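You operate a simulated robot arm through the tools that you are given. There is no shell and no other tool. Be economical: measure what you need, move in short steps, check, and stop when the job is done.

The job below is to be done with a simulated robot arm. You get a single attempt, and the scene is never put back.

## Task
Put the brass ring from the shelf of the fixed bench on the top of the fixed bench.

It is judged by the outcome, as a careful person would: the job done as asked, and still so three seconds after it is handed in. It fails if anything else is knocked over, pushed out of place, dropped, spilled or broken.

## Robot
A 6-joint arm with a two-finger parallel gripper, fixed in place. Base frame: the origin is at the foot of the arm, x ahead of it, y to its left, z up. Lengths are in m, angles in degrees, forces in N, time in s.
Its first joint turns from -66.0 to 66.0 degrees. Payload 2.9 kg.
The TCP is the grasp point between the finger pads, 0.03 m short of the fingertips. In the tool frame z runs along the fingers and y along their closing line. The gripper opens to 0.11 m. The fingers are 0.02 m wide and 0.01 m thick; the gripper's body (0.048 by 0.112 m) begins 0.055 m behind the TCP.
Orientation is that of the tool frame in the base frame, as a unit quaternion [x, y, z, w]. With the fingers straight down and closing along the base's y, the tool's x points along the base's -x, its y along +y and its z along -z.

## Interface
- The arm moves only by the tool move_arm. Its argument "commands" is a list of rows, each a list of 6 numbers: the shift along the base's x, y, z in m, then the turn, a rotation vector about the base's x, y, z in degrees. In form: [[x, y, z, ax, ay, az], ...]. A call has 1 to 12 rows; each row is the pose to reach, as a shift and turn from the pose commanded when the call began. "gripper" is the opening, from 0 (shut) to 1 (fully open), set as the call begins (left out, the last holds). Rows are played at 5 a second. More than 0.05 m and 8.6 degrees between two rows, or a gripper value outside its range, and nothing of the call is played. Where a pose cannot be reached the arm comes as near as it can. A force on the tool above 40 N (or 10 N above the force at the start of the call, whichever is more), or a blocked arm, ends the call early, and 0.2 s more pass. The fingers move at their own pace (about 0.108 m/s each) and stop on an object; they squeeze with about 23 N. The grip force told is the motor's: it shows also when the fingers shut on nothing. Time passes only in rows, and 0.2 s behind the last, so rows that repeat a pose let the fingers close. The reply holds the time, the measured pose of the TCP, the force on the tool along the base axes, the opening and the grip force, in the units named above and with some noise.
- Cameras (640 x 400 px; columns grow to the right, rows downward): "scene" is fixed at [0.094, 0.4479, 1.4057]; the picture's right is [-0.55, -0.84, 0.00], its down [-0.36, 0.23, -0.90] and it looks along [0.76, -0.50, -0.43] (base axes); focal length 299 px, centre (320, 200). "wrist" rides on the gripper at [0.072, 0.017, -0.103] in the tool frame; the picture's right is [-0.23, 0.97, 0.00], its down [-0.76, -0.18, -0.62] and it looks along [-0.61, -0.14, 0.78] (tool axes); focal length 222 px, centre (320, 200). There is no depth. A picture from a camera that has moved, and an enlarged one, comes with that camera's place and axes in the base frame and with its lens. The place of the scene camera against the robot may be out by one fixed shift of up to 0.012 m in any direction.
- grab_frame(camera): a new picture of that camera. It takes no simulated time.
- close_up(camera, box): a new picture of the part [left, top, right, bottom] of that camera's present view, enlarged. It takes no simulated time.
- job_done(): hands the job in; it is judged then, once.

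Go step by step. Nothing tells you positions but the pictures and the camera data: compare them with the known pose of the tool, close in by small moves and look again before you grip or let go. The budget is 90 turns and 42 pictures, counting those below and the enlarged ones. Unless the task says otherwise, let go and move clear before handing in, and close with one line.

The tools are called after "Call:" as name(argument=value, ...) on one line, values as JSON. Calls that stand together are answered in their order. move_arm: Moves the arm, as the interface text tells. Its arguments: {"type":"object","properties":{"commands":{"type":"array"},"gripper":{"type":"number"}},"required":["commands"]} The other tools are called the same way: grab_frame (camera) takes a picture; close_up (camera, box) takes an enlarged picture of a part of a camera's view; job_done () hands the job in.

At the start:

```text
clock: 0.0
position: [0.4573, -0.0371, 1.2242]
tcp_rot: [0.0, 1.0, 0.0, 0.0]
wrist_force: [-0.3, 0.4, -1.0]
finger_gap: 0.1099
grasp_force: 0.1
```

scene: 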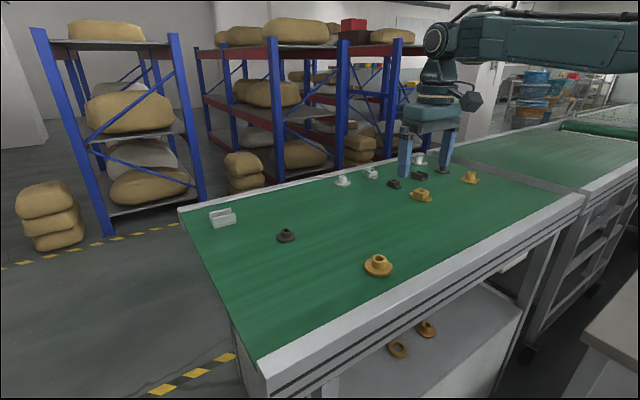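
wrist: 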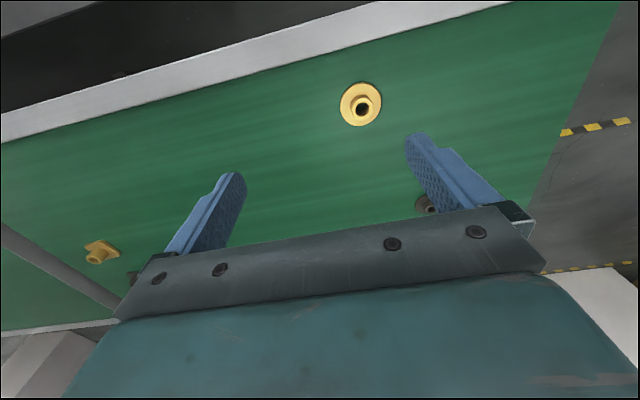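

I see a green-topped bench with several parts on it and two brass-coloured parts on the shelf below. I'll enlarge the pictures to tell them apart.

Call:
close_up(camera="scene", box=[320, 280, 512, 400])

Call:
close_up(camera="scene", box=[320, 140, 512, 260])

Call:
grab_frame(camera="scene")

```text
3.33 times, centred on (416, 340) of scene
camera zoom: at [0.094, 0.4479, 1.4057], right [-0.55, -0.84, 0.0], down [-0.36, 0.23, -0.9], along [0.76, -0.5, -0.43], focal length 998 px, centre (0, -267)
```

zoom: 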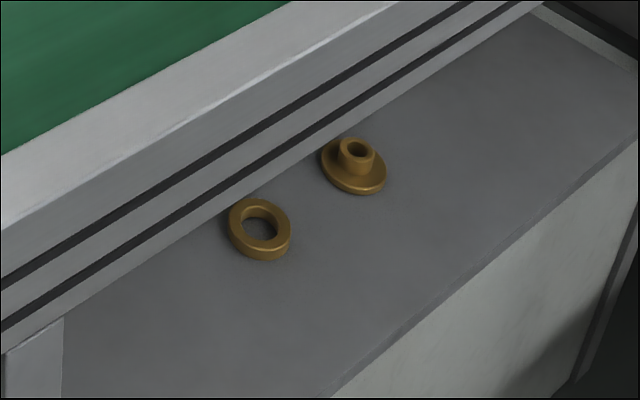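

```text
3.33 times, centred on (416, 200) of scene
camera zoom: at [0.094, 0.4479, 1.4057], right [-0.55, -0.84, 0.0], down [-0.36, 0.23, -0.9], along [0.76, -0.5, -0.43], focal length 998 px, centre (0, 200)
```

zoom: 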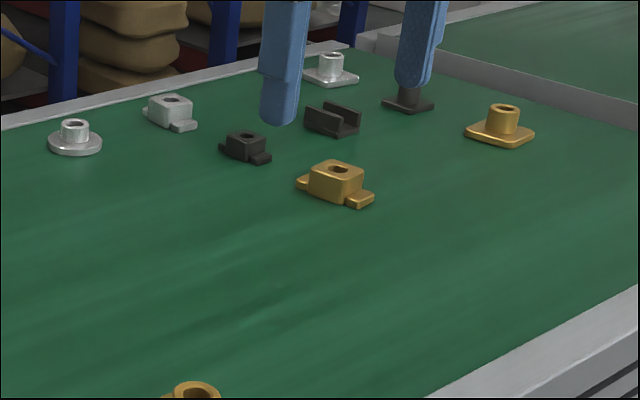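

```text
37 pictures are left
```

scene: 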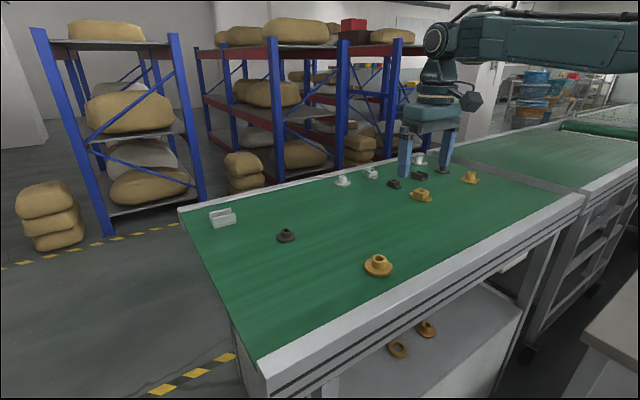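

The plain brass ring on the shelf is at roughly (0.52, -0.14, 0.55). It sits under the bench top, whose surface is near z 0.95 and whose front edge is near x 0.39. I'll back off in front of the bench and pitch the tool forward about 40°.

Call:
move_arm(commands=[[-0.03, -0.02, 0, 0, -8, 0], [-0.06, -0.04, 0, 0, -16, 0], [-0.09, -0.06, 0, 0, -24, 0], [-0.12, -0.08, 0, 0, -32, 0], [-0.14, -0.1, 0, 0, -40, 0], [-0.14, -0.1, 0, 0, -40, 0]])

Call:
grab_frame(camera="wrist")

Call:
grab_frame(camera="scene")

```text
clock: 1.4
position: [0.317, -0.1361, 1.2244]
tcp_rot: [0.0, 0.94, 0.0, 0.342]
wrist_force: [0.6, -0.5, 1.1]
finger_gap: 0.11
grasp_force: 0.0
```

```text
36 pictures are left
camera wrist: at [0.1949, -0.1185, 1.257], right [0.17, 0.97, 0.15], down [0.18, -0.18, 0.97], along [0.97, -0.14, -0.21], focal length 222 px, centre (320, 200)
```

wrist: 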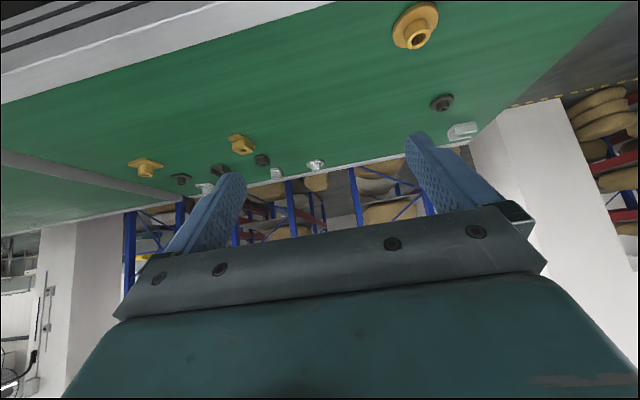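

```text
35 pictures are left
```

scene: 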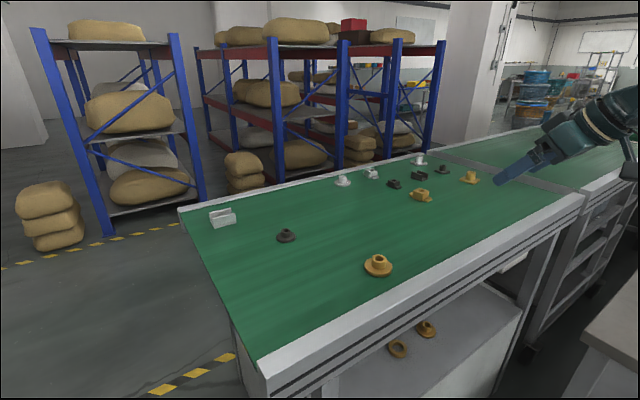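

The pitch was reached. Now I descend in front of the bench in stages, keeping clear of its edge.

Call:
move_arm(commands=[[-0.02, 0, -0.04, 0, 0, 0], [-0.02, 0, -0.08, 0, 0, 0], [-0.02, 0, -0.12, 0, 0, 0], [-0.02, 0, -0.16, 0, 0, 0], [-0.02, 0, -0.2, 0, 0, 0], [-0.02, 0, -0.2, 0, 0, 0]])

Call:
grab_frame(camera="wrist")

Call:
grab_frame(camera="scene")

```text
clock: 2.8
position: [0.3033, -0.1425, 1.0293]
tcp_rot: [0.0, 0.94, 0.0, 0.341]
wrist_force: [1.4, -0.2, -0.1]
finger_gap: 0.11
grasp_force: 0.1
out of reach, approached as far as the arm can: row 5, 6
```

```text
34 pictures are left
camera wrist: at [0.1815, -0.1248, 1.0613], right [0.17, 0.97, 0.15], down [0.18, -0.18, 0.97], along [0.97, -0.14, -0.21], focal length 222 px, centre (320, 200)
```

wrist: 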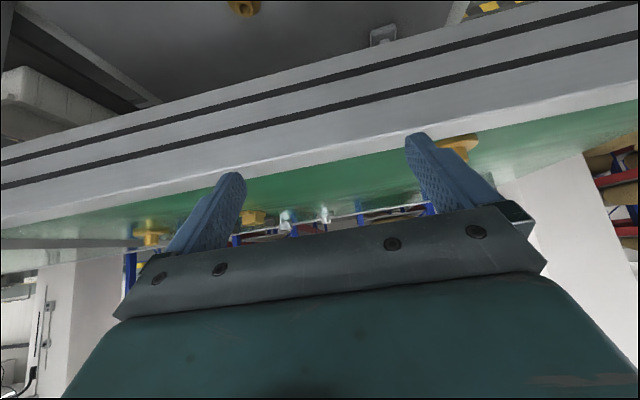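

```text
33 pictures are left
```

scene: 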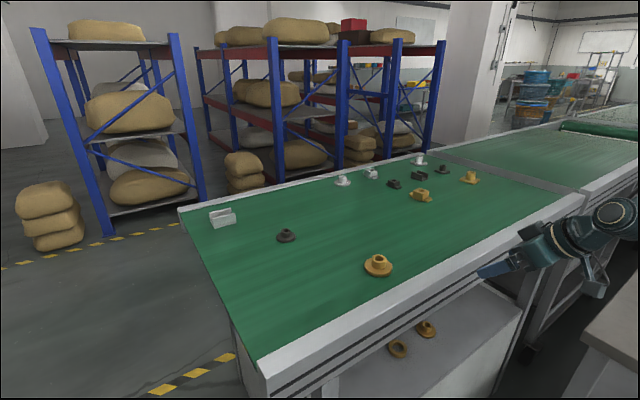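

The arm stopped at a reach limit because the wrist is too near the base axis. I'll take an enlarged view to locate the bench edge precisely before choosing a path.

Call:
close_up(camera="wrist", box=[200, 0, 456, 160])

Call:
close_up(camera="scene", box=[400, 180, 640, 330])

```text
2.50 times, centred on (328, 80) of wrist
camera zoom: at [0.1815, -0.1248, 1.0613], right [0.17, 0.97, 0.15], down [0.18, -0.18, 0.97], along [0.97, -0.14, -0.21], focal length 555 px, centre (300, 500)
```

zoom: 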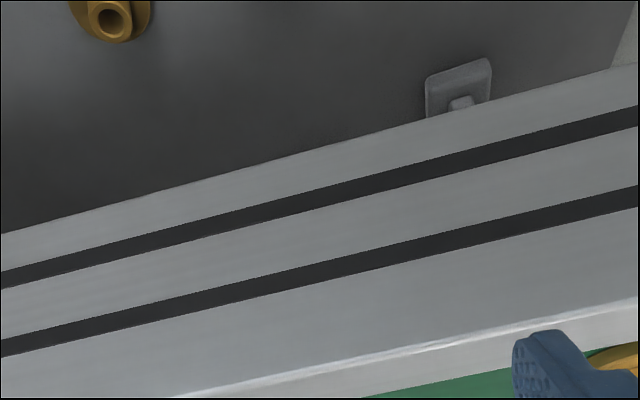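

```text
2.67 times, centred on (520, 255) of scene
camera zoom: at [0.0941, 0.4479, 1.4057], right [-0.55, -0.84, 0.0], down [-0.36, 0.23, -0.9], along [0.76, -0.5, -0.43], focal length 798 px, centre (-213, 53)
```

zoom: 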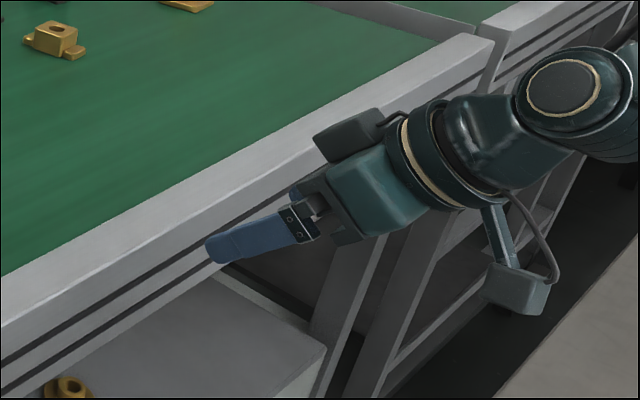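

The bench edge is at about x 0.40, and its apron runs down to about z 0.86. I'll reduce the pitch to about 16° to gain reach, then descend at x ≈ 0.30.

Call:
move_arm(commands=[[0, 0, 0.01, 0, 8, 0], [0, 0, 0.01, 0, 16, 0], [0, 0, 0.01, 0, 24, 0], [0, 0, -0.03, 0, 24, 0], [0, 0, -0.07, 0, 24, 0], [0, 0, -0.11, 0, 24, 0], [0, 0, -0.15, 0, 24, 0], [0, 0, -0.19, 0, 24, 0], [0, 0, -0.19, 0, 24, 0]])

Call:
grab_frame(camera="scene")

```text
clock: 4.8
position: [0.3051, -0.1437, 0.8366]
tcp_rot: [0.0, 0.99, 0.0, 0.139]
wrist_force: [-0.1, -0.4, 0.1]
finger_gap: 0.1101
grasp_force: 0.1
```

```text
30 pictures are left
```

scene: 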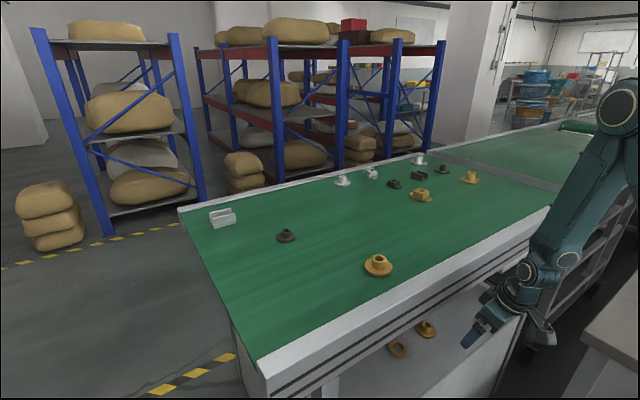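

The descent works. The forearm stands nearly upright, though, so I need to see how much room it has against the bench edge.

Call:
close_up(camera="scene", box=[400, 60, 640, 210])

Call:
close_up(camera="scene", box=[432, 220, 624, 340])

Call:
grab_frame(camera="wrist")

```text
2.67 times, centred on (520, 135) of scene
camera zoom: at [0.0941, 0.4479, 1.4057], right [-0.55, -0.84, 0.0], down [-0.36, 0.23, -0.9], along [0.76, -0.5, -0.43], focal length 798 px, centre (-213, 373)
```

zoom: 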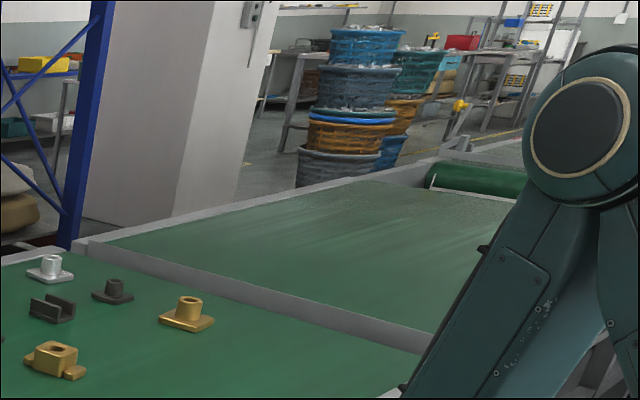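

```text
3.33 times, centred on (528, 280) of scene
camera zoom: at [0.0941, 0.4479, 1.4057], right [-0.55, -0.84, 0.0], down [-0.36, 0.23, -0.9], along [0.76, -0.5, -0.43], focal length 998 px, centre (-373, -67)
```

zoom: 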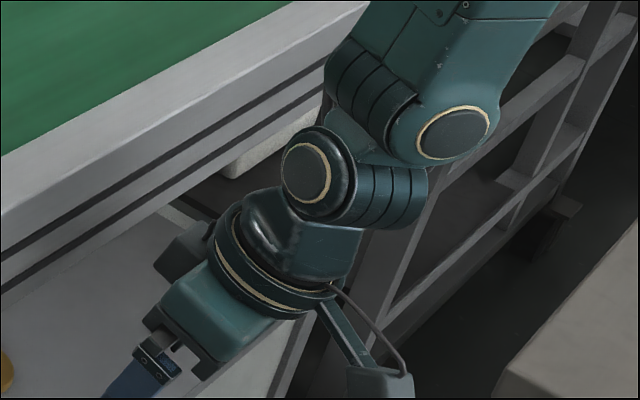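

```text
27 pictures are left
camera wrist: at [0.2069, -0.1256, 0.917], right [0.22, 0.97, 0.06], down [0.56, -0.18, 0.81], along [0.8, -0.14, -0.58], focal length 222 px, centre (320, 200)
```

wrist: 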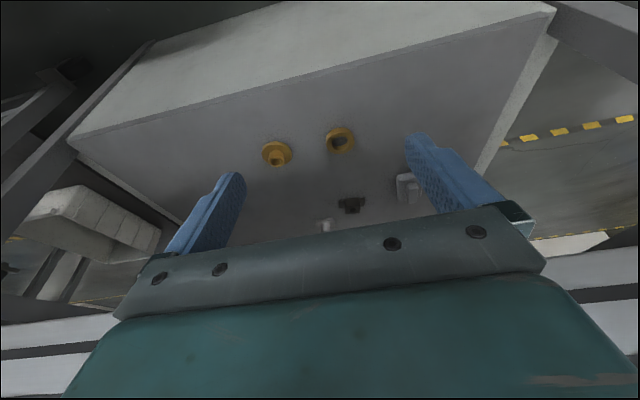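

This view gives a good fix: the ring is at about (0.51, -0.127) with its top near z 0.565, and the flanged brass part is at about (0.51, -0.265). I'll go lower, then pitch back to 40° while advancing under the apron, and stop to check.

Call:
move_arm(commands=[[0, 0, -0.045, 0, 0, 0], [0, 0, -0.09, 0, 0, 0], [0, 0.005, -0.13, 0, 0, 0], [0.02, 0.01, -0.14, 0, -8, 0], [0.05, 0.015, -0.15, 0, -16, 0], [0.08, 0.017, -0.16, 0, -24, 0], [0.08, 0.017, -0.16, 0, -24, 0]])

Call:
grab_frame(camera="scene")

Call:
grab_frame(camera="wrist")

```text
clock: 6.4
position: [0.3843, -0.1258, 0.6793]
tcp_rot: [0.0, 0.939, 0.0, 0.343]
wrist_force: [-0.1, 0.4, -0.2]
finger_gap: 0.11
grasp_force: 0.2
```

```text
26 pictures are left
```

scene: 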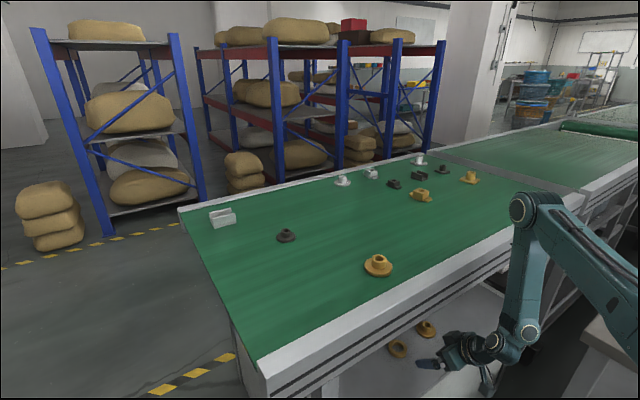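

```text
25 pictures are left
camera wrist: at [0.2626, -0.1074, 0.7121], right [0.17, 0.97, 0.15], down [0.18, -0.18, 0.97], along [0.97, -0.14, -0.21], focal length 222 px, centre (320, 200)
```

wrist: 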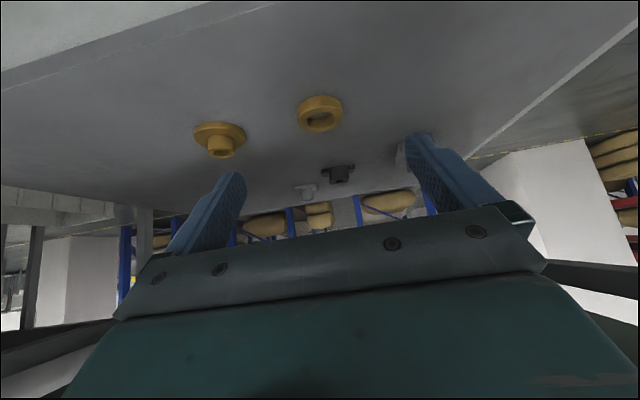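

The forearm and elbow now reach up beside the bench rim, so I need to check their clearance before going in.

Call:
close_up(camera="scene", box=[400, 175, 640, 400])

```text
1.78 times, centred on (520, 288) of scene
camera zoom: at [0.094, 0.4479, 1.4057], right [-0.55, -0.84, 0.0], down [-0.36, 0.23, -0.9], along [0.76, -0.5, -0.43], focal length 532 px, centre (-36, 44)
```

zoom: 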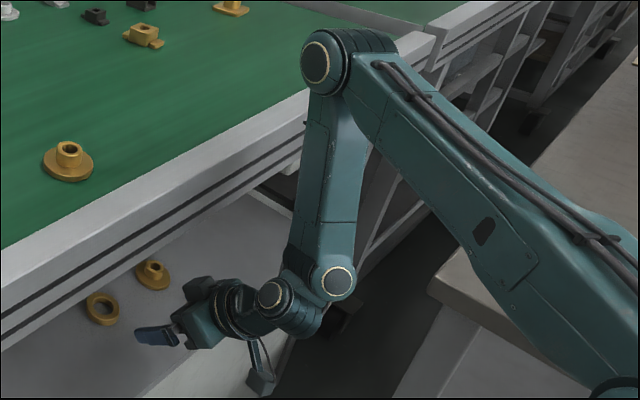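

The forearm would hit the bench edge at this pitch. A flatter approach keeps the wrist further back, so I'll test 60° here and look again.

Call:
move_arm(commands=[[0, 0, 0, 0, -7, 0], [0, 0, 0, 0, -14, 0], [0, 0, 0, 0, -20, 0], [0, 0, 0, 0, -20, 0]])

Call:
close_up(camera="scene", box=[400, 175, 640, 400])

```text
clock: 7.4
position: [0.3863, -0.1277, 0.6798]
tcp_rot: [-0.001, 0.867, 0.001, 0.498]
wrist_force: [-0.1, 0.4, 0.8]
finger_gap: 0.1098
grasp_force: 0.1
out of reach, approached as far as the arm can: row 3, 4
```

```text
1.78 times, centred on (520, 288) of scene
camera zoom: at [0.094, 0.4479, 1.4057], right [-0.55, -0.84, 0.0], down [-0.36, 0.23, -0.9], along [0.76, -0.5, -0.43], focal length 532 px, centre (-36, 44)
```

zoom: 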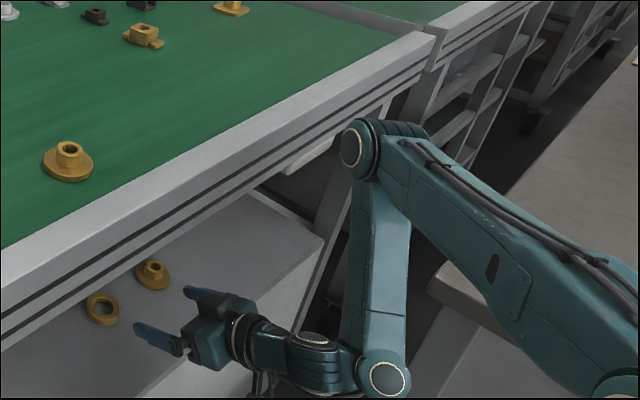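

At 60° the elbow sits well clear, but the camera hangs on the underside and would meet the shelf. I'll advance a little and begin rolling the tool 180° about its own axis so the camera ends up on top.

Call:
move_arm(commands=[[0.02, 0, 0, 7.25, 0, -4.24], [0.02, 0, 0, 14.5, 0, -8.48], [0.02, 0, 0, 21.75, 0, -12.72], [0.02, 0, 0, 29, 0, -16.96], [0.02, 0, 0, 36.25, 0, -21.2], [0.02, 0, 0, 43.5, 0, -25.44], [0.02, 0, 0, 50.75, 0, -29.68], [0.02, 0, 0, 58, 0, -33.92], [0.02, 0, 0, 65.25, 0, -38.16], [0.02, 0, 0, 72.5, 0, -42.4], [0.02, 0, 0, 77.67, 0, -45.45], [0.02, 0, 0, 77.67, 0, -45.45]])

Call:
close_up(camera="scene", box=[400, 175, 640, 400])

```text
clock: 10.0
position: [0.4077, -0.1276, 0.6798]
tcp_rot: [0.615, 0.612, 0.351, 0.353]
wrist_force: [-1.4, 0.2, 0.9]
finger_gap: 0.1102
grasp_force: 0.1
```

```text
1.78 times, centred on (520, 288) of scene
camera zoom: at [0.094, 0.4479, 1.4057], right [-0.55, -0.84, 0.0], down [-0.36, 0.23, -0.9], along [0.76, -0.5, -0.43], focal length 532 px, centre (-36, 44)
```

zoom: 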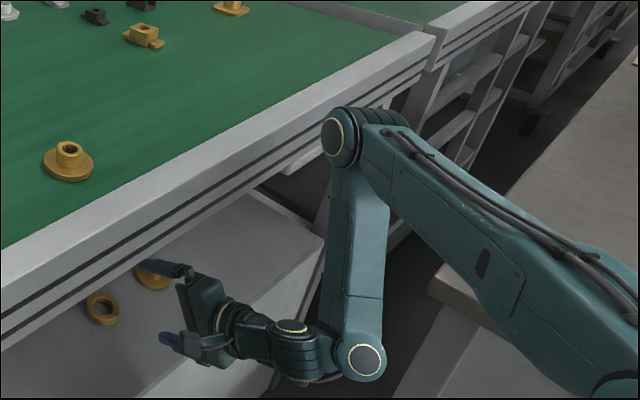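

The first quarter turn of the roll worked without trouble. I'll continue to 180°.

Call:
move_arm(commands=[[0, 0, 0, 7.25, 0, -4.24], [0, 0, 0, 14.5, 0, -8.48], [0, 0, 0, 21.75, 0, -12.72], [0, 0, 0, 29, 0, -16.96], [0, 0, 0, 36.25, 0, -21.2], [0, 0, 0, 43.5, 0, -25.44], [0, 0, 0, 50.75, 0, -29.68], [0, 0, 0, 58, 0, -33.92], [0, 0, 0, 65.25, 0, -38.16], [0, 0, 0, 72.5, 0, -42.4], [0, 0, 0, 77.67, 0, -45.45], [0, 0, 0, 77.67, 0, -45.45]])

Call:
grab_frame(camera="wrist")

Call:
close_up(camera="scene", box=[400, 175, 640, 400])

```text
clock: 12.6
position: [0.4074, -0.1272, 0.6801]
tcp_rot: [0.869, -0.001, 0.494, 0.0]
wrist_force: [-1.0, 0.4, -0.1]
finger_gap: 0.1101
grasp_force: 0.1
```

```text
21 pictures are left
camera wrist: at [0.3548, -0.1439, 0.7941], right [-0.12, -0.97, -0.2], down [-0.92, 0.18, -0.34], along [0.36, 0.14, -0.92], focal length 222 px, centre (320, 200)
```

wrist: 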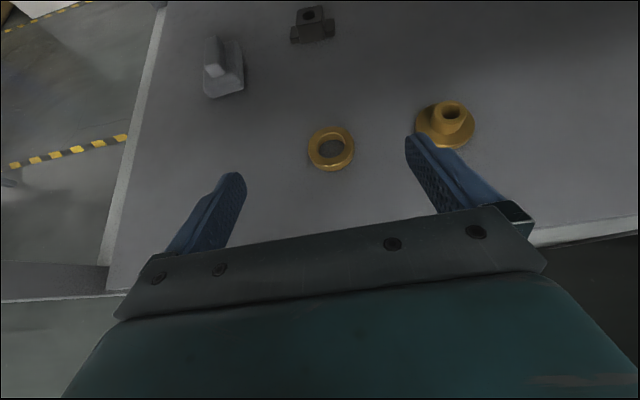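

```text
1.78 times, centred on (520, 288) of scene
camera zoom: at [0.094, 0.4479, 1.4057], right [-0.55, -0.84, 0.0], down [-0.36, 0.23, -0.9], along [0.76, -0.5, -0.43], focal length 532 px, centre (-36, 44)
```

zoom: 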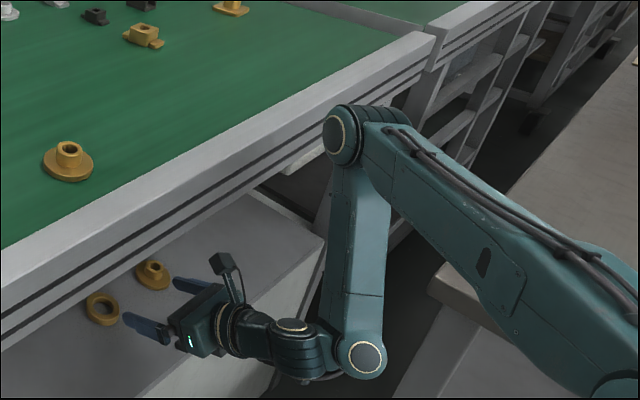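

The camera is now on top with a clear view: ring at about (0.515, -0.13), shelf surface at about z 0.54 and shelf edge at x 0.38. I'll advance partway with the fingers slightly narrowed, then check the ring and the elbow.

Call:
move_arm(commands=[[0.01, 0, -0.02, 0, 0, 0], [0.02, -0.001, -0.04, 0, 0, 0], [0.035, -0.002, -0.055, 0, 0, 0], [0.05, -0.002, -0.07, 0, 0, 0], [0.05, -0.002, -0.07, 0, 0, 0]], gripper=0.82)

Call:
grab_frame(camera="wrist")

Call:
close_up(camera="scene", box=[400, 175, 640, 400])

```text
clock: 13.8
position: [0.4576, -0.1314, 0.609]
tcp_rot: [0.869, 0.0, 0.495, 0.0]
wrist_force: [0.0, -0.2, 0.8]
finger_gap: 0.0902
grasp_force: 0.1
```

```text
19 pictures are left
camera wrist: at [0.4054, -0.1457, 0.7231], right [-0.12, -0.97, -0.2], down [-0.92, 0.18, -0.34], along [0.36, 0.14, -0.92], focal length 222 px, centre (320, 200)
```

wrist: 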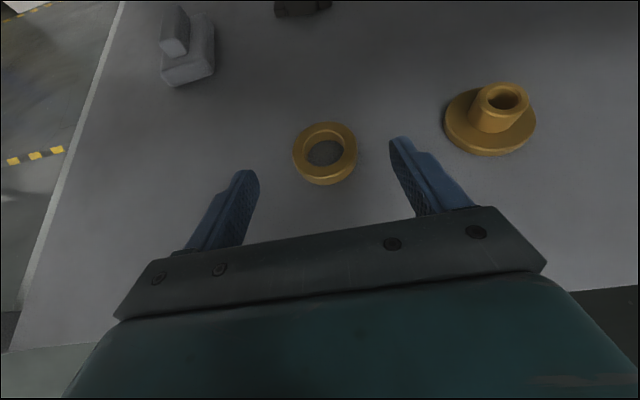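

```text
1.78 times, centred on (520, 288) of scene
camera zoom: at [0.094, 0.4479, 1.4057], right [-0.55, -0.84, 0.0], down [-0.36, 0.23, -0.9], along [0.76, -0.5, -0.43], focal length 532 px, centre (-36, 44)
```

zoom: 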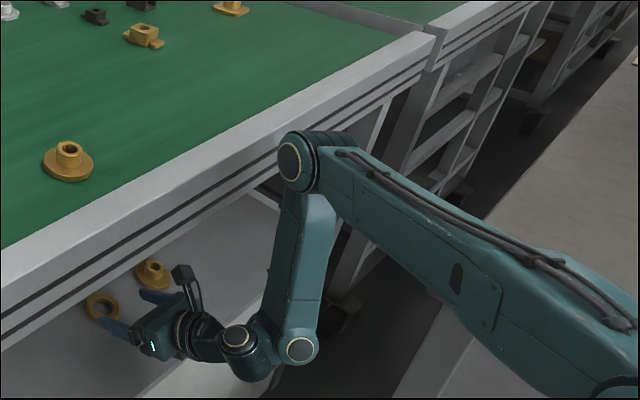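

The ring lies well between the fingers, but the elbow is now close to the bench edge. Yawing the tool 20° and flattening it 8° more should swing the arm clear.

Call:
move_arm(commands=[[0, -0.002, 0, 0.46, -2.64, 6.65], [0, -0.005, 0, 0.93, -5.27, 13.3], [0, -0.008, 0, 1.39, -7.91, 19.95], [0, -0.008, 0, 1.39, -7.91, 19.95]])

Call:
close_up(camera="scene", box=[400, 175, 640, 400])

```text
clock: 14.8
position: [0.456, -0.1378, 0.6083]
tcp_rot: [0.82, 0.146, 0.545, -0.097]
wrist_force: [0.6, 0.7, -0.1]
finger_gap: 0.0904
grasp_force: 0.0
```

```text
1.78 times, centred on (520, 288) of scene
camera zoom: at [0.094, 0.4479, 1.4057], right [-0.55, -0.84, 0.0], down [-0.36, 0.23, -0.9], along [0.76, -0.5, -0.43], focal length 532 px, centre (-36, 44)
```

zoom: 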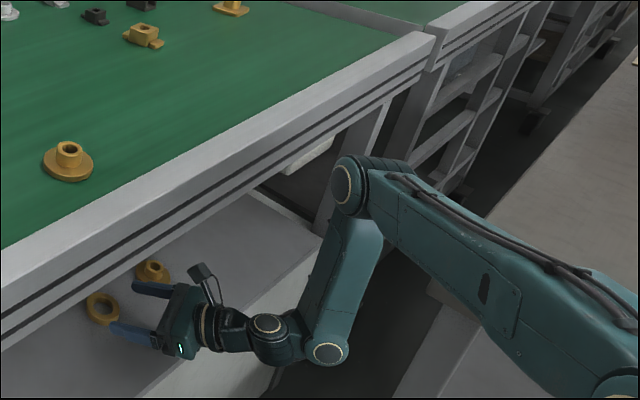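

The elbow is well clear now. I'll advance so the fingers straddle the ring, a little above the shelf, and check.

Call:
move_arm(commands=[[0.01, 0, -0.01, 0, 0, 0], [0.02, 0, -0.02, 0, 0, 0], [0.03, 0, -0.028, 0, 0, 0], [0.037, 0, -0.036, 0, 0, 0], [0.037, 0, -0.036, 0, 0, 0]])

Call:
grab_frame(camera="wrist")

Call:
close_up(camera="scene", box=[360, 220, 600, 400])

```text
clock: 16.0
position: [0.494, -0.138, 0.5713]
tcp_rot: [0.82, 0.145, 0.546, -0.097]
wrist_force: [-0.1, -0.5, -0.7]
finger_gap: 0.09
grasp_force: 0.1
```

```text
16 pictures are left
camera wrist: at [0.4355, -0.1757, 0.6781], right [0.25, -0.95, -0.21], down [-0.88, -0.13, -0.46], along [0.41, 0.3, -0.86], focal length 222 px, centre (320, 200)
```

wrist: 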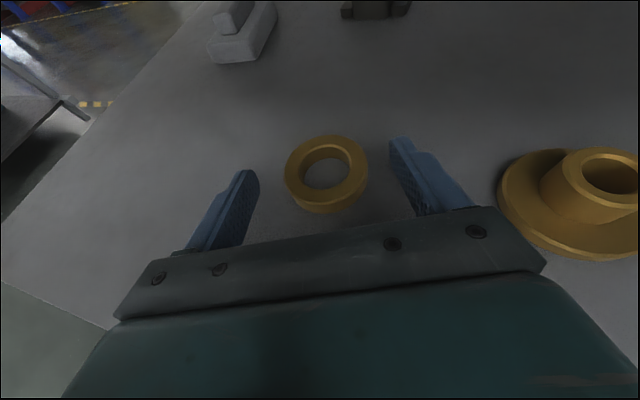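

```text
2.22 times, centred on (480, 310) of scene
camera zoom: at [0.094, 0.4479, 1.4057], right [-0.55, -0.84, 0.0], down [-0.36, 0.23, -0.9], along [0.76, -0.5, -0.43], focal length 665 px, centre (-36, -44)
```

zoom: 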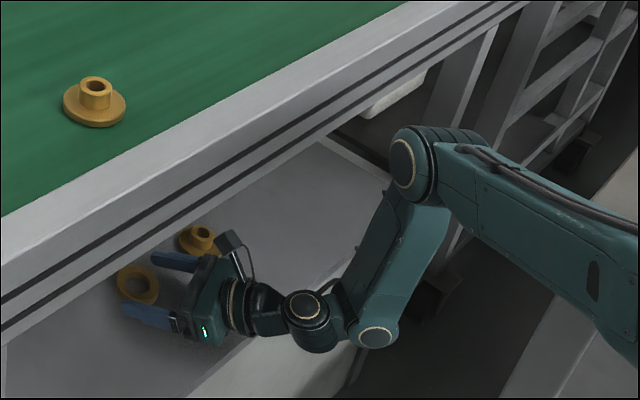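

The ring is centred between the pads. I'll lower 6 mm and close.

Call:
move_arm(commands=[[0, 0, -0.003, 0, 0, 0], [0, 0, -0.006, 0, 0, 0], [0, 0, -0.006, 0, 0, 0]])

Call:
move_arm(commands=[[0, 0, 0, 0, 0, 0], [0, 0, 0, 0, 0, 0], [0, 0, 0, 0, 0, 0], [0, 0, 0, 0, 0, 0]], gripper=0.0)

Call:
grab_frame(camera="wrist")

```text
clock: 16.8
position: [0.4931, -0.138, 0.5652]
tcp_rot: [0.82, 0.145, 0.546, -0.096]
wrist_force: [-0.2, 0.1, 1.2]
finger_gap: 0.0904
grasp_force: 0.1
```

```text
clock: 17.8
position: [0.4937, -0.1373, 0.5671]
tcp_rot: [0.82, 0.144, 0.546, -0.095]
wrist_force: [0.7, -0.8, -0.7]
finger_gap: 0.0587
grasp_force: 23.0
```

```text
14 pictures are left
camera wrist: at [0.4355, -0.1756, 0.6728], right [0.25, -0.95, -0.21], down [-0.88, -0.13, -0.46], along [0.41, 0.3, -0.86], focal length 222 px, centre (320, 200)
```

wrist: 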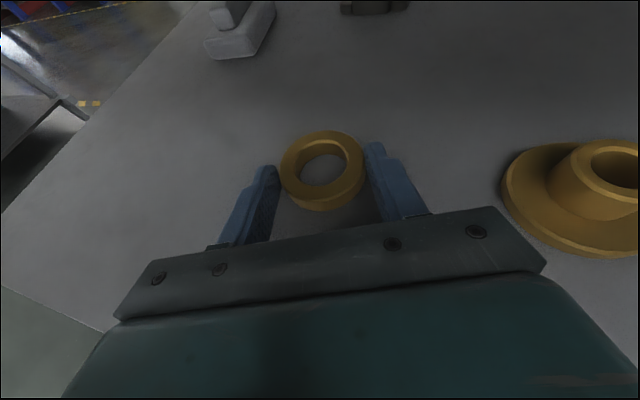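

The ring is gripped at 0.059 m. I'll lift slightly and check that it's held.

Call:
move_arm(commands=[[0, 0, 0.01, 0, 0, 0], [0, 0, 0.02, 0, 0, 0], [-0.01, 0, 0.03, 0, 0, 0], [-0.02, 0, 0.04, 0, 0, 0], [-0.02, 0, 0.04, 0, 0, 0]])

Call:
grab_frame(camera="wrist")

```text
clock: 19.0
position: [0.4725, -0.1378, 0.6074]
tcp_rot: [0.82, 0.145, 0.546, -0.096]
wrist_force: [0.2, 0.3, -2.4]
finger_gap: 0.0584
grasp_force: 22.8
```

```text
13 pictures are left
camera wrist: at [0.4154, -0.1753, 0.7137], right [0.25, -0.95, -0.21], down [-0.88, -0.13, -0.46], along [0.41, 0.3, -0.86], focal length 222 px, centre (320, 200)
```

wrist: 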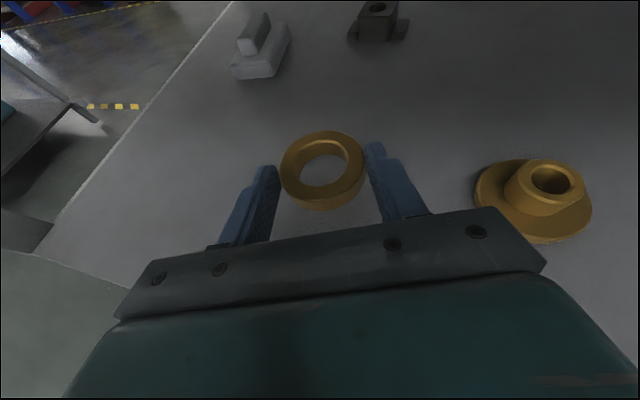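

The ring is held level. Next I'll swing the tool about the wrist until it lies along the bench front, which brings the ring out from under the apron.

Call:
move_arm(commands=[[-0.0121, 0.0277, 0.005, 0, 0, 7.5], [-0.0278, 0.0535, 0.01, 0, 0, 15], [-0.0467, 0.0771, 0.015, 0, 0, 22.5], [-0.0685, 0.0979, 0.02, 0, 0, 30], [-0.0929, 0.1158, 0.02, 0, 0, 37.5], [-0.1193, 0.1303, 0.02, 0, 0, 45], [-0.1475, 0.1413, 0.02, 0, 0, 52.5], [-0.1769, 0.1485, 0.02, 0, 0, 60], [-0.1769, 0.1485, 0.02, 0, 0, 60]])

Call:
grab_frame(camera="scene")

```text
clock: 21.0
position: [0.2975, 0.0102, 0.6272]
tcp_rot: [0.637, 0.535, 0.424, -0.356]
wrist_force: [-0.7, 0.1, -2.0]
finger_gap: 0.0588
grasp_force: 22.7
```

```text
12 pictures are left
```

scene: 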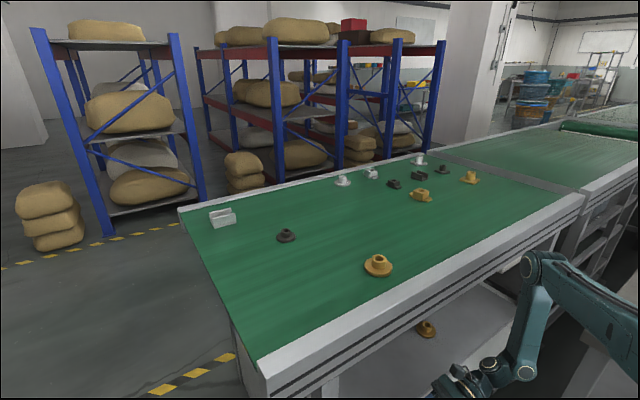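

The tool is parallel to the bench front and free of it. I'll raise it in two stages.

Call:
move_arm(commands=[[-0.005, 0, 0.04, 0, 0, 0], [-0.005, 0, 0.08, 0, 0, 0], [-0.005, 0, 0.12, 0, 0, 0], [-0.005, 0, 0.16, 0, 0, 0], [-0.005, 0, 0.2, 0, 0, 0], [-0.005, 0, 0.2, 0, 0, 0]])

Call:
grab_frame(camera="scene")

```text
clock: 22.4
position: [0.2936, 0.0103, 0.8272]
tcp_rot: [0.638, 0.536, 0.424, -0.356]
wrist_force: [0.4, -0.2, -2.0]
finger_gap: 0.0585
grasp_force: 23.1
```

```text
11 pictures are left
```

scene: 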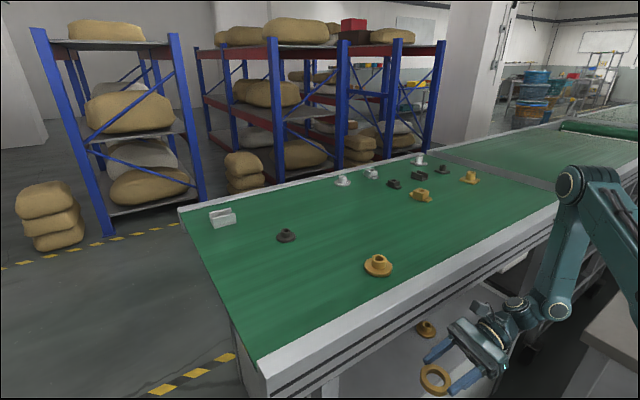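

The ring is held and the arm is clear. I'll raise it above bench height.

Call:
move_arm(commands=[[0, 0, 0.04, 0, 0, 0], [0, 0, 0.08, 0, 0, 0], [0, 0, 0.12, 0, 0, 0], [0, 0, 0.16, 0, 0, 0], [0, 0, 0.2, 0, 0, 0], [0, 0, 0.24, 0, 0, 0], [0, 0, 0.24, 0, 0, 0]])

Call:
grab_frame(camera="wrist")

```text
clock: 24.0
position: [0.2912, 0.0095, 1.0682]
tcp_rot: [0.638, 0.535, 0.424, -0.356]
wrist_force: [-0.3, 0.3, -2.6]
finger_gap: 0.0585
grasp_force: 23.7
```

```text
10 pictures are left
camera wrist: at [0.2963, -0.0596, 1.175], right [0.94, -0.26, -0.21], down [-0.33, -0.82, -0.46], along [-0.05, 0.5, -0.86], focal length 222 px, centre (320, 200)
```

wrist: 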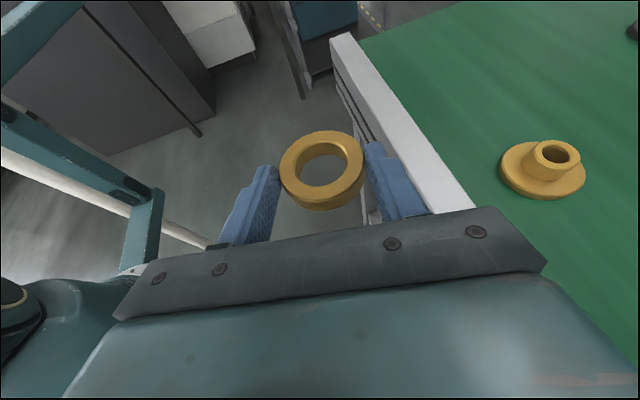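

The bench edge is at x 0.39 and the flanged part at about (0.485, 0.01). The spot near (0.50, -0.13) is free, so I'll swing back over the bench top at this height.

Call:
move_arm(commands=[[0.0292, -0.009, 0, 0, 0, -6.875], [0.0572, -0.0211, 0, 0, 0, -13.75], [0.084, -0.0362, 0, 0, 0, -20.6], [0.1092, -0.0542, 0, 0, 0, -27.5], [0.1324, -0.075, 0, 0, 0, -34.4], [0.1532, -0.0979, 0, 0, 0, -41.25], [0.1713, -0.1229, 0, 0, 0, -48.1], [0.1868, -0.15, 0, 0, 0, -55], [0.1868, -0.15, 0, 0, 0, -55]])

Call:
grab_frame(camera="wrist")

Call:
grab_frame(camera="scene")

```text
clock: 26.0
position: [0.4782, -0.14, 1.0663]
tcp_rot: [0.813, 0.179, 0.541, -0.12]
wrist_force: [-0.6, 0.2, -2.0]
finger_gap: 0.0587
grasp_force: 22.7
```

```text
9 pictures are left
camera wrist: at [0.4234, -0.1822, 1.1733], right [0.33, -0.92, -0.21], down [-0.86, -0.2, -0.46], along [0.38, 0.33, -0.86], focal length 222 px, centre (320, 200)
```

wrist: 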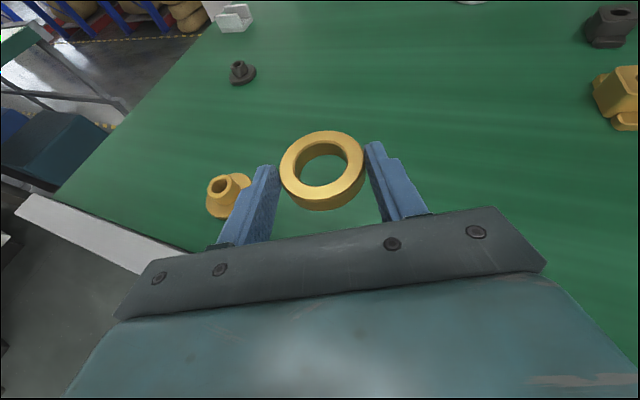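

```text
8 pictures are left
```

scene: 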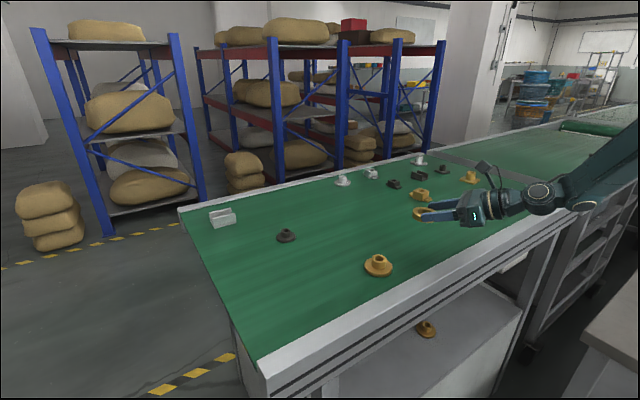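

The spot below is clear. I'll lower to about z 1.00 and check the remaining gap.

Call:
move_arm(commands=[[0, 0, -0.025, 0, 0, 0], [0, 0, -0.05, 0, 0, 0], [0, 0, -0.066, 0, 0, 0], [0, 0, -0.066, 0, 0, 0]])

Call:
close_up(camera="scene", box=[360, 180, 520, 280])

Call:
grab_frame(camera="wrist")

```text
clock: 27.0
position: [0.4791, -0.1414, 0.9997]
tcp_rot: [0.812, 0.18, 0.542, -0.12]
wrist_force: [1.3, -0.8, -2.5]
finger_gap: 0.0585
grasp_force: 23.2
```

```text
4.00 times, centred on (440, 230) of scene
camera zoom: at [0.0941, 0.4479, 1.4057], right [-0.55, -0.84, 0.0], down [-0.36, 0.23, -0.9], along [0.76, -0.5, -0.43], focal length 1197 px, centre (-160, 80)
```

zoom: 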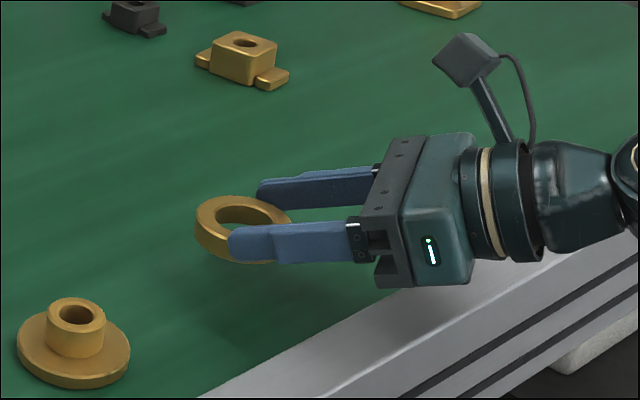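

```text
6 pictures are left
camera wrist: at [0.4247, -0.1833, 1.1065], right [0.33, -0.92, -0.21], down [-0.86, -0.21, -0.46], along [0.38, 0.33, -0.86], focal length 222 px, centre (320, 200)
```

wrist: 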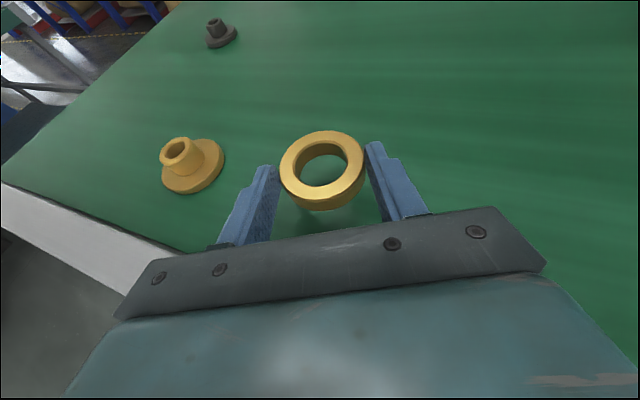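

It is still a couple of centimetres above the surface. I'll lower slowly while watching the force.

Call:
move_arm(commands=[[0, 0, -0.004, 0, 0, 0], [0, 0, -0.008, 0, 0, 0], [0, 0, -0.012, 0, 0, 0], [0, 0, -0.012, 0, 0, 0]])

Call:
close_up(camera="scene", box=[380, 200, 476, 260])

```text
clock: 28.0
position: [0.4783, -0.1397, 0.9889]
tcp_rot: [0.813, 0.18, 0.541, -0.119]
wrist_force: [0.5, -0.3, -2.0]
finger_gap: 0.0586
grasp_force: 23.2
```

```text
6.67 times, centred on (428, 230) of scene
camera zoom: at [0.0941, 0.4479, 1.4057], right [-0.55, -0.84, 0.0], down [-0.36, 0.23, -0.9], along [0.76, -0.5, -0.43], focal length 1996 px, centre (-400, 0)
```

zoom: 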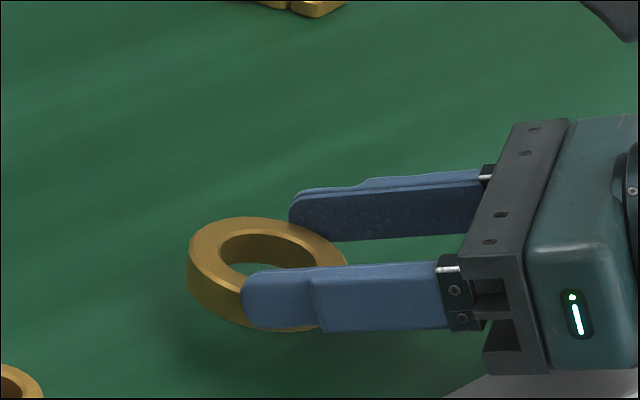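

There is still a small gap, shown by the shadow beneath. I'll keep lowering in small steps.

Call:
move_arm(commands=[[0, 0, -0.002, 0, 0, 0], [0, 0, -0.004, 0, 0, 0], [0, 0, -0.006, 0, 0, 0]])

Call:
move_arm(commands=[[0, 0, -0.0015, 0, 0, 0], [0, 0, -0.003, 0, 0, 0]])

```text
clock: 28.8
position: [0.4793, -0.1396, 0.9904]
tcp_rot: [0.81, 0.18, 0.546, -0.12]
wrist_force: [-6.1, 0.0, 5.7]
finger_gap: 0.0586
grasp_force: 23.6
stopped in row 3: the force on the tool passed its limit (the readings are from after the stop); the commanded pose is now the measured one
```

```text
clock: 29.4
position: [0.4798, -0.1403, 0.9902]
tcp_rot: [0.808, 0.18, 0.548, -0.12]
wrist_force: [-6.8, 0.7, 7.3]
finger_gap: 0.0585
grasp_force: 23.2
stopped in row 2: the force on the tool passed its limit (the readings are from after the stop); the commanded pose is now the measured one
```

There is contact at z ≈ 0.99. I'll look at whether the ring or the gripper body is touching.

Call:
close_up(camera="scene", box=[390, 195, 518, 275])

```text
5.00 times, centred on (454, 235) of scene
camera zoom: at [0.0938, 0.4479, 1.4057], right [-0.55, -0.84, 0.0], down [-0.36, 0.23, -0.9], along [0.76, -0.5, -0.43], focal length 1497 px, centre (-350, 25)
```

zoom: 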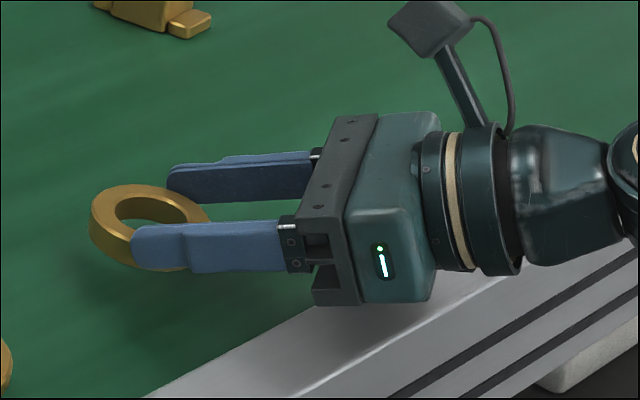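

The ring still floats about 1.5 cm up, and the gripper's underside is resting on the raised rim of the bench. I'll lift and steepen the tool by 15° so the body clears the rim; the ring can level itself in the grip as it touches down.

Call:
move_arm(commands=[[0, 0, 0.015, 0, 0, 0], [0, 0, 0.03, -3.15, 6.8, 0], [0, 0, 0.03, -6.5, 14, 0], [0.01, 0, 0.03, -6.5, 14, 0], [0.01, 0, 0.015, -6.5, 14, 0], [0.01, 0, 0.005, -6.5, 14, 0], [0.01, 0, 0.005, -6.5, 14, 0]])

Call:
close_up(camera="scene", box=[390, 195, 518, 275])

```text
clock: 31.0
position: [0.4888, -0.1412, 0.9924]
tcp_rot: [0.874, 0.194, 0.434, -0.095]
wrist_force: [0.6, -0.1, -2.4]
finger_gap: 0.0585
grasp_force: 23.5
```

```text
5.00 times, centred on (454, 235) of scene
camera zoom: at [0.0941, 0.4479, 1.4057], right [-0.55, -0.84, 0.0], down [-0.36, 0.23, -0.9], along [0.76, -0.5, -0.43], focal length 1497 px, centre (-350, 25)
```

zoom: 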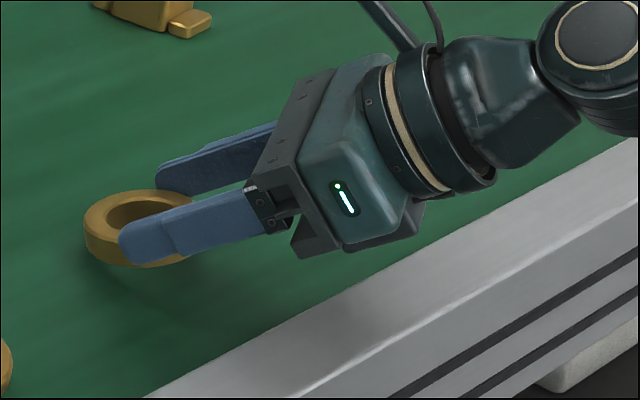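

The body is now well clear of the rim. I'll lower in small steps until the ring touches.

Call:
move_arm(commands=[[0, 0, -0.003, 0, 0, 0], [0, 0, -0.006, 0, 0, 0], [0, 0, -0.009, 0, 0, 0]])

Call:
move_arm(commands=[[0, 0, -0.0015, 0, 0, 0], [0, 0, -0.003, 0, 0, 0]])

```text
clock: 31.8
position: [0.4897, -0.1397, 0.9872]
tcp_rot: [0.873, 0.195, 0.436, -0.094]
wrist_force: [-6.1, -2.8, 14.0]
finger_gap: 0.0587
grasp_force: 22.9
```

```text
clock: 32.4
position: [0.4905, -0.1417, 0.9831]
tcp_rot: [0.873, 0.196, 0.436, -0.095]
wrist_force: [2.6, -3.7, 14.3]
finger_gap: 0.0586
grasp_force: 23.1
```

The ring is touching and pivoting in the grip. I'll check how level it is.

Call:
close_up(camera="scene", box=[390, 205, 470, 255])

```text
8.00 times, centred on (430, 230) of scene
camera zoom: at [0.0939, 0.4478, 1.4057], right [-0.55, -0.84, 0.0], down [-0.36, 0.23, -0.9], along [0.76, -0.5, -0.43], focal length 2395 px, centre (-560, -40)
```

zoom: 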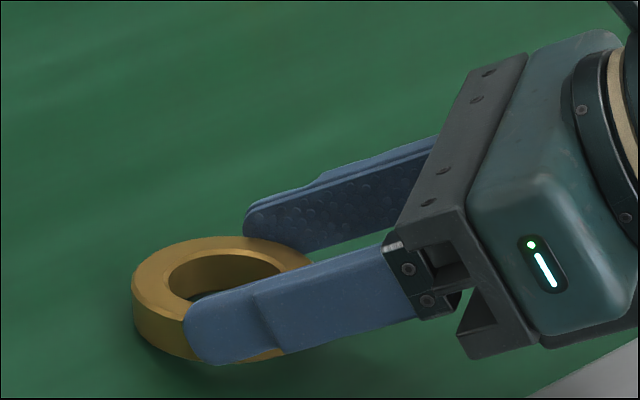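

It is nearly level. I'll lower a few more millimetres to level it fully.

Call:
move_arm(commands=[[0, 0, -0.0015, 0, 0, 0], [0, 0, -0.003, 0, 0, 0]])

Call:
move_arm(commands=[[0, 0, -0.001, 0, 0, 0], [0, 0, -0.002, 0, 0, 0]])

```text
clock: 33.0
position: [0.4906, -0.1406, 0.9789]
tcp_rot: [0.874, 0.195, 0.434, -0.094]
wrist_force: [-1.8, -5.4, 14.0]
finger_gap: 0.0585
grasp_force: 23.3
```

```text
clock: 33.6
position: [0.4898, -0.1406, 0.9771]
tcp_rot: [0.874, 0.196, 0.435, -0.095]
wrist_force: [-0.8, -5.6, 13.9]
finger_gap: 0.0584
grasp_force: 23.1
```

Call:
move_arm(commands=[[0, 0, -0.001, 0, 0, 0], [0, 0, -0.002, 0, 0, 0]])

Call:
close_up(camera="scene", box=[390, 205, 470, 255])

```text
clock: 34.2
position: [0.4889, -0.1409, 0.9752]
tcp_rot: [0.873, 0.196, 0.436, -0.096]
wrist_force: [2.3, -7.1, 12.6]
finger_gap: 0.0586
grasp_force: 23.1
```

```text
8.00 times, centred on (430, 230) of scene
camera zoom: at [0.0939, 0.4477, 1.4058], right [-0.55, -0.84, 0.0], down [-0.36, 0.23, -0.9], along [0.76, -0.5, -0.43], focal length 2395 px, centre (-560, -40)
```

zoom: 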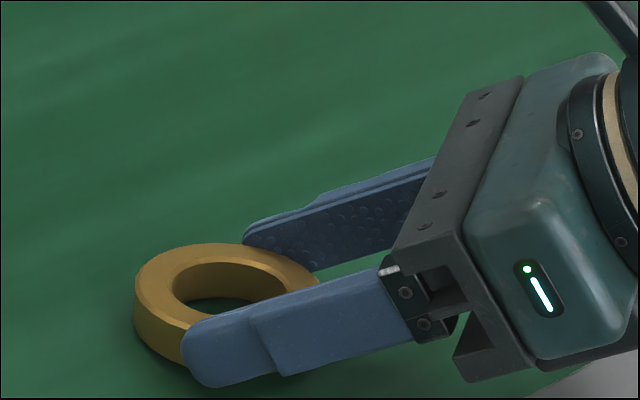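

The ring is essentially level on the bench, so I'll release it.

Call:
move_arm(commands=[[0, 0, 0, 0, 0, 0], [0, 0, 0, 0, 0, 0], [0, 0, 0, 0, 0, 0]], gripper=0.8)

Call:
move_arm(commands=[[-0.016, -0.007, 0.012, 0, 0, 0], [-0.032, -0.014, 0.024, 0, 0, 0], [-0.05, -0.022, 0.045, 0, 0, 0], [-0.07, -0.03, 0.08, 0, 0, 0], [-0.08, -0.035, 0.12, 0, 0, 0], [-0.08, -0.035, 0.12, 0, 0, 0]])

Call:
grab_frame(camera="scene")

```text
clock: 35.0
position: [0.4897, -0.1403, 0.9763]
tcp_rot: [0.875, 0.195, 0.434, -0.095]
wrist_force: [0.3, -0.3, 0.8]
finger_gap: 0.0878
grasp_force: 0.1
```

```text
clock: 36.4
position: [0.4104, -0.1765, 1.0964]
tcp_rot: [0.874, 0.195, 0.434, -0.095]
wrist_force: [1.1, 0.4, 0.4]
finger_gap: 0.088
grasp_force: 0.0
```

```text
0 pictures are left
```

scene: 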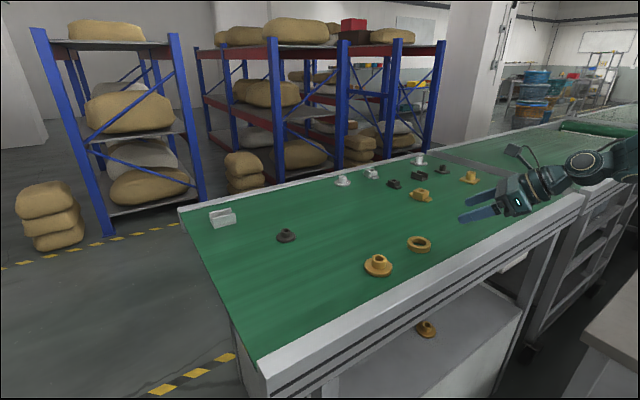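

The ring lies flat on the bench top, the other parts are where they were, and the arm is clear. I'm handing the job in.

Call:
job_done()

```text
The job is handed in.
```

The brass ring has been moved from the shelf to the top of the fixed bench, where it lies flat, and the last picture shows no other part moved.
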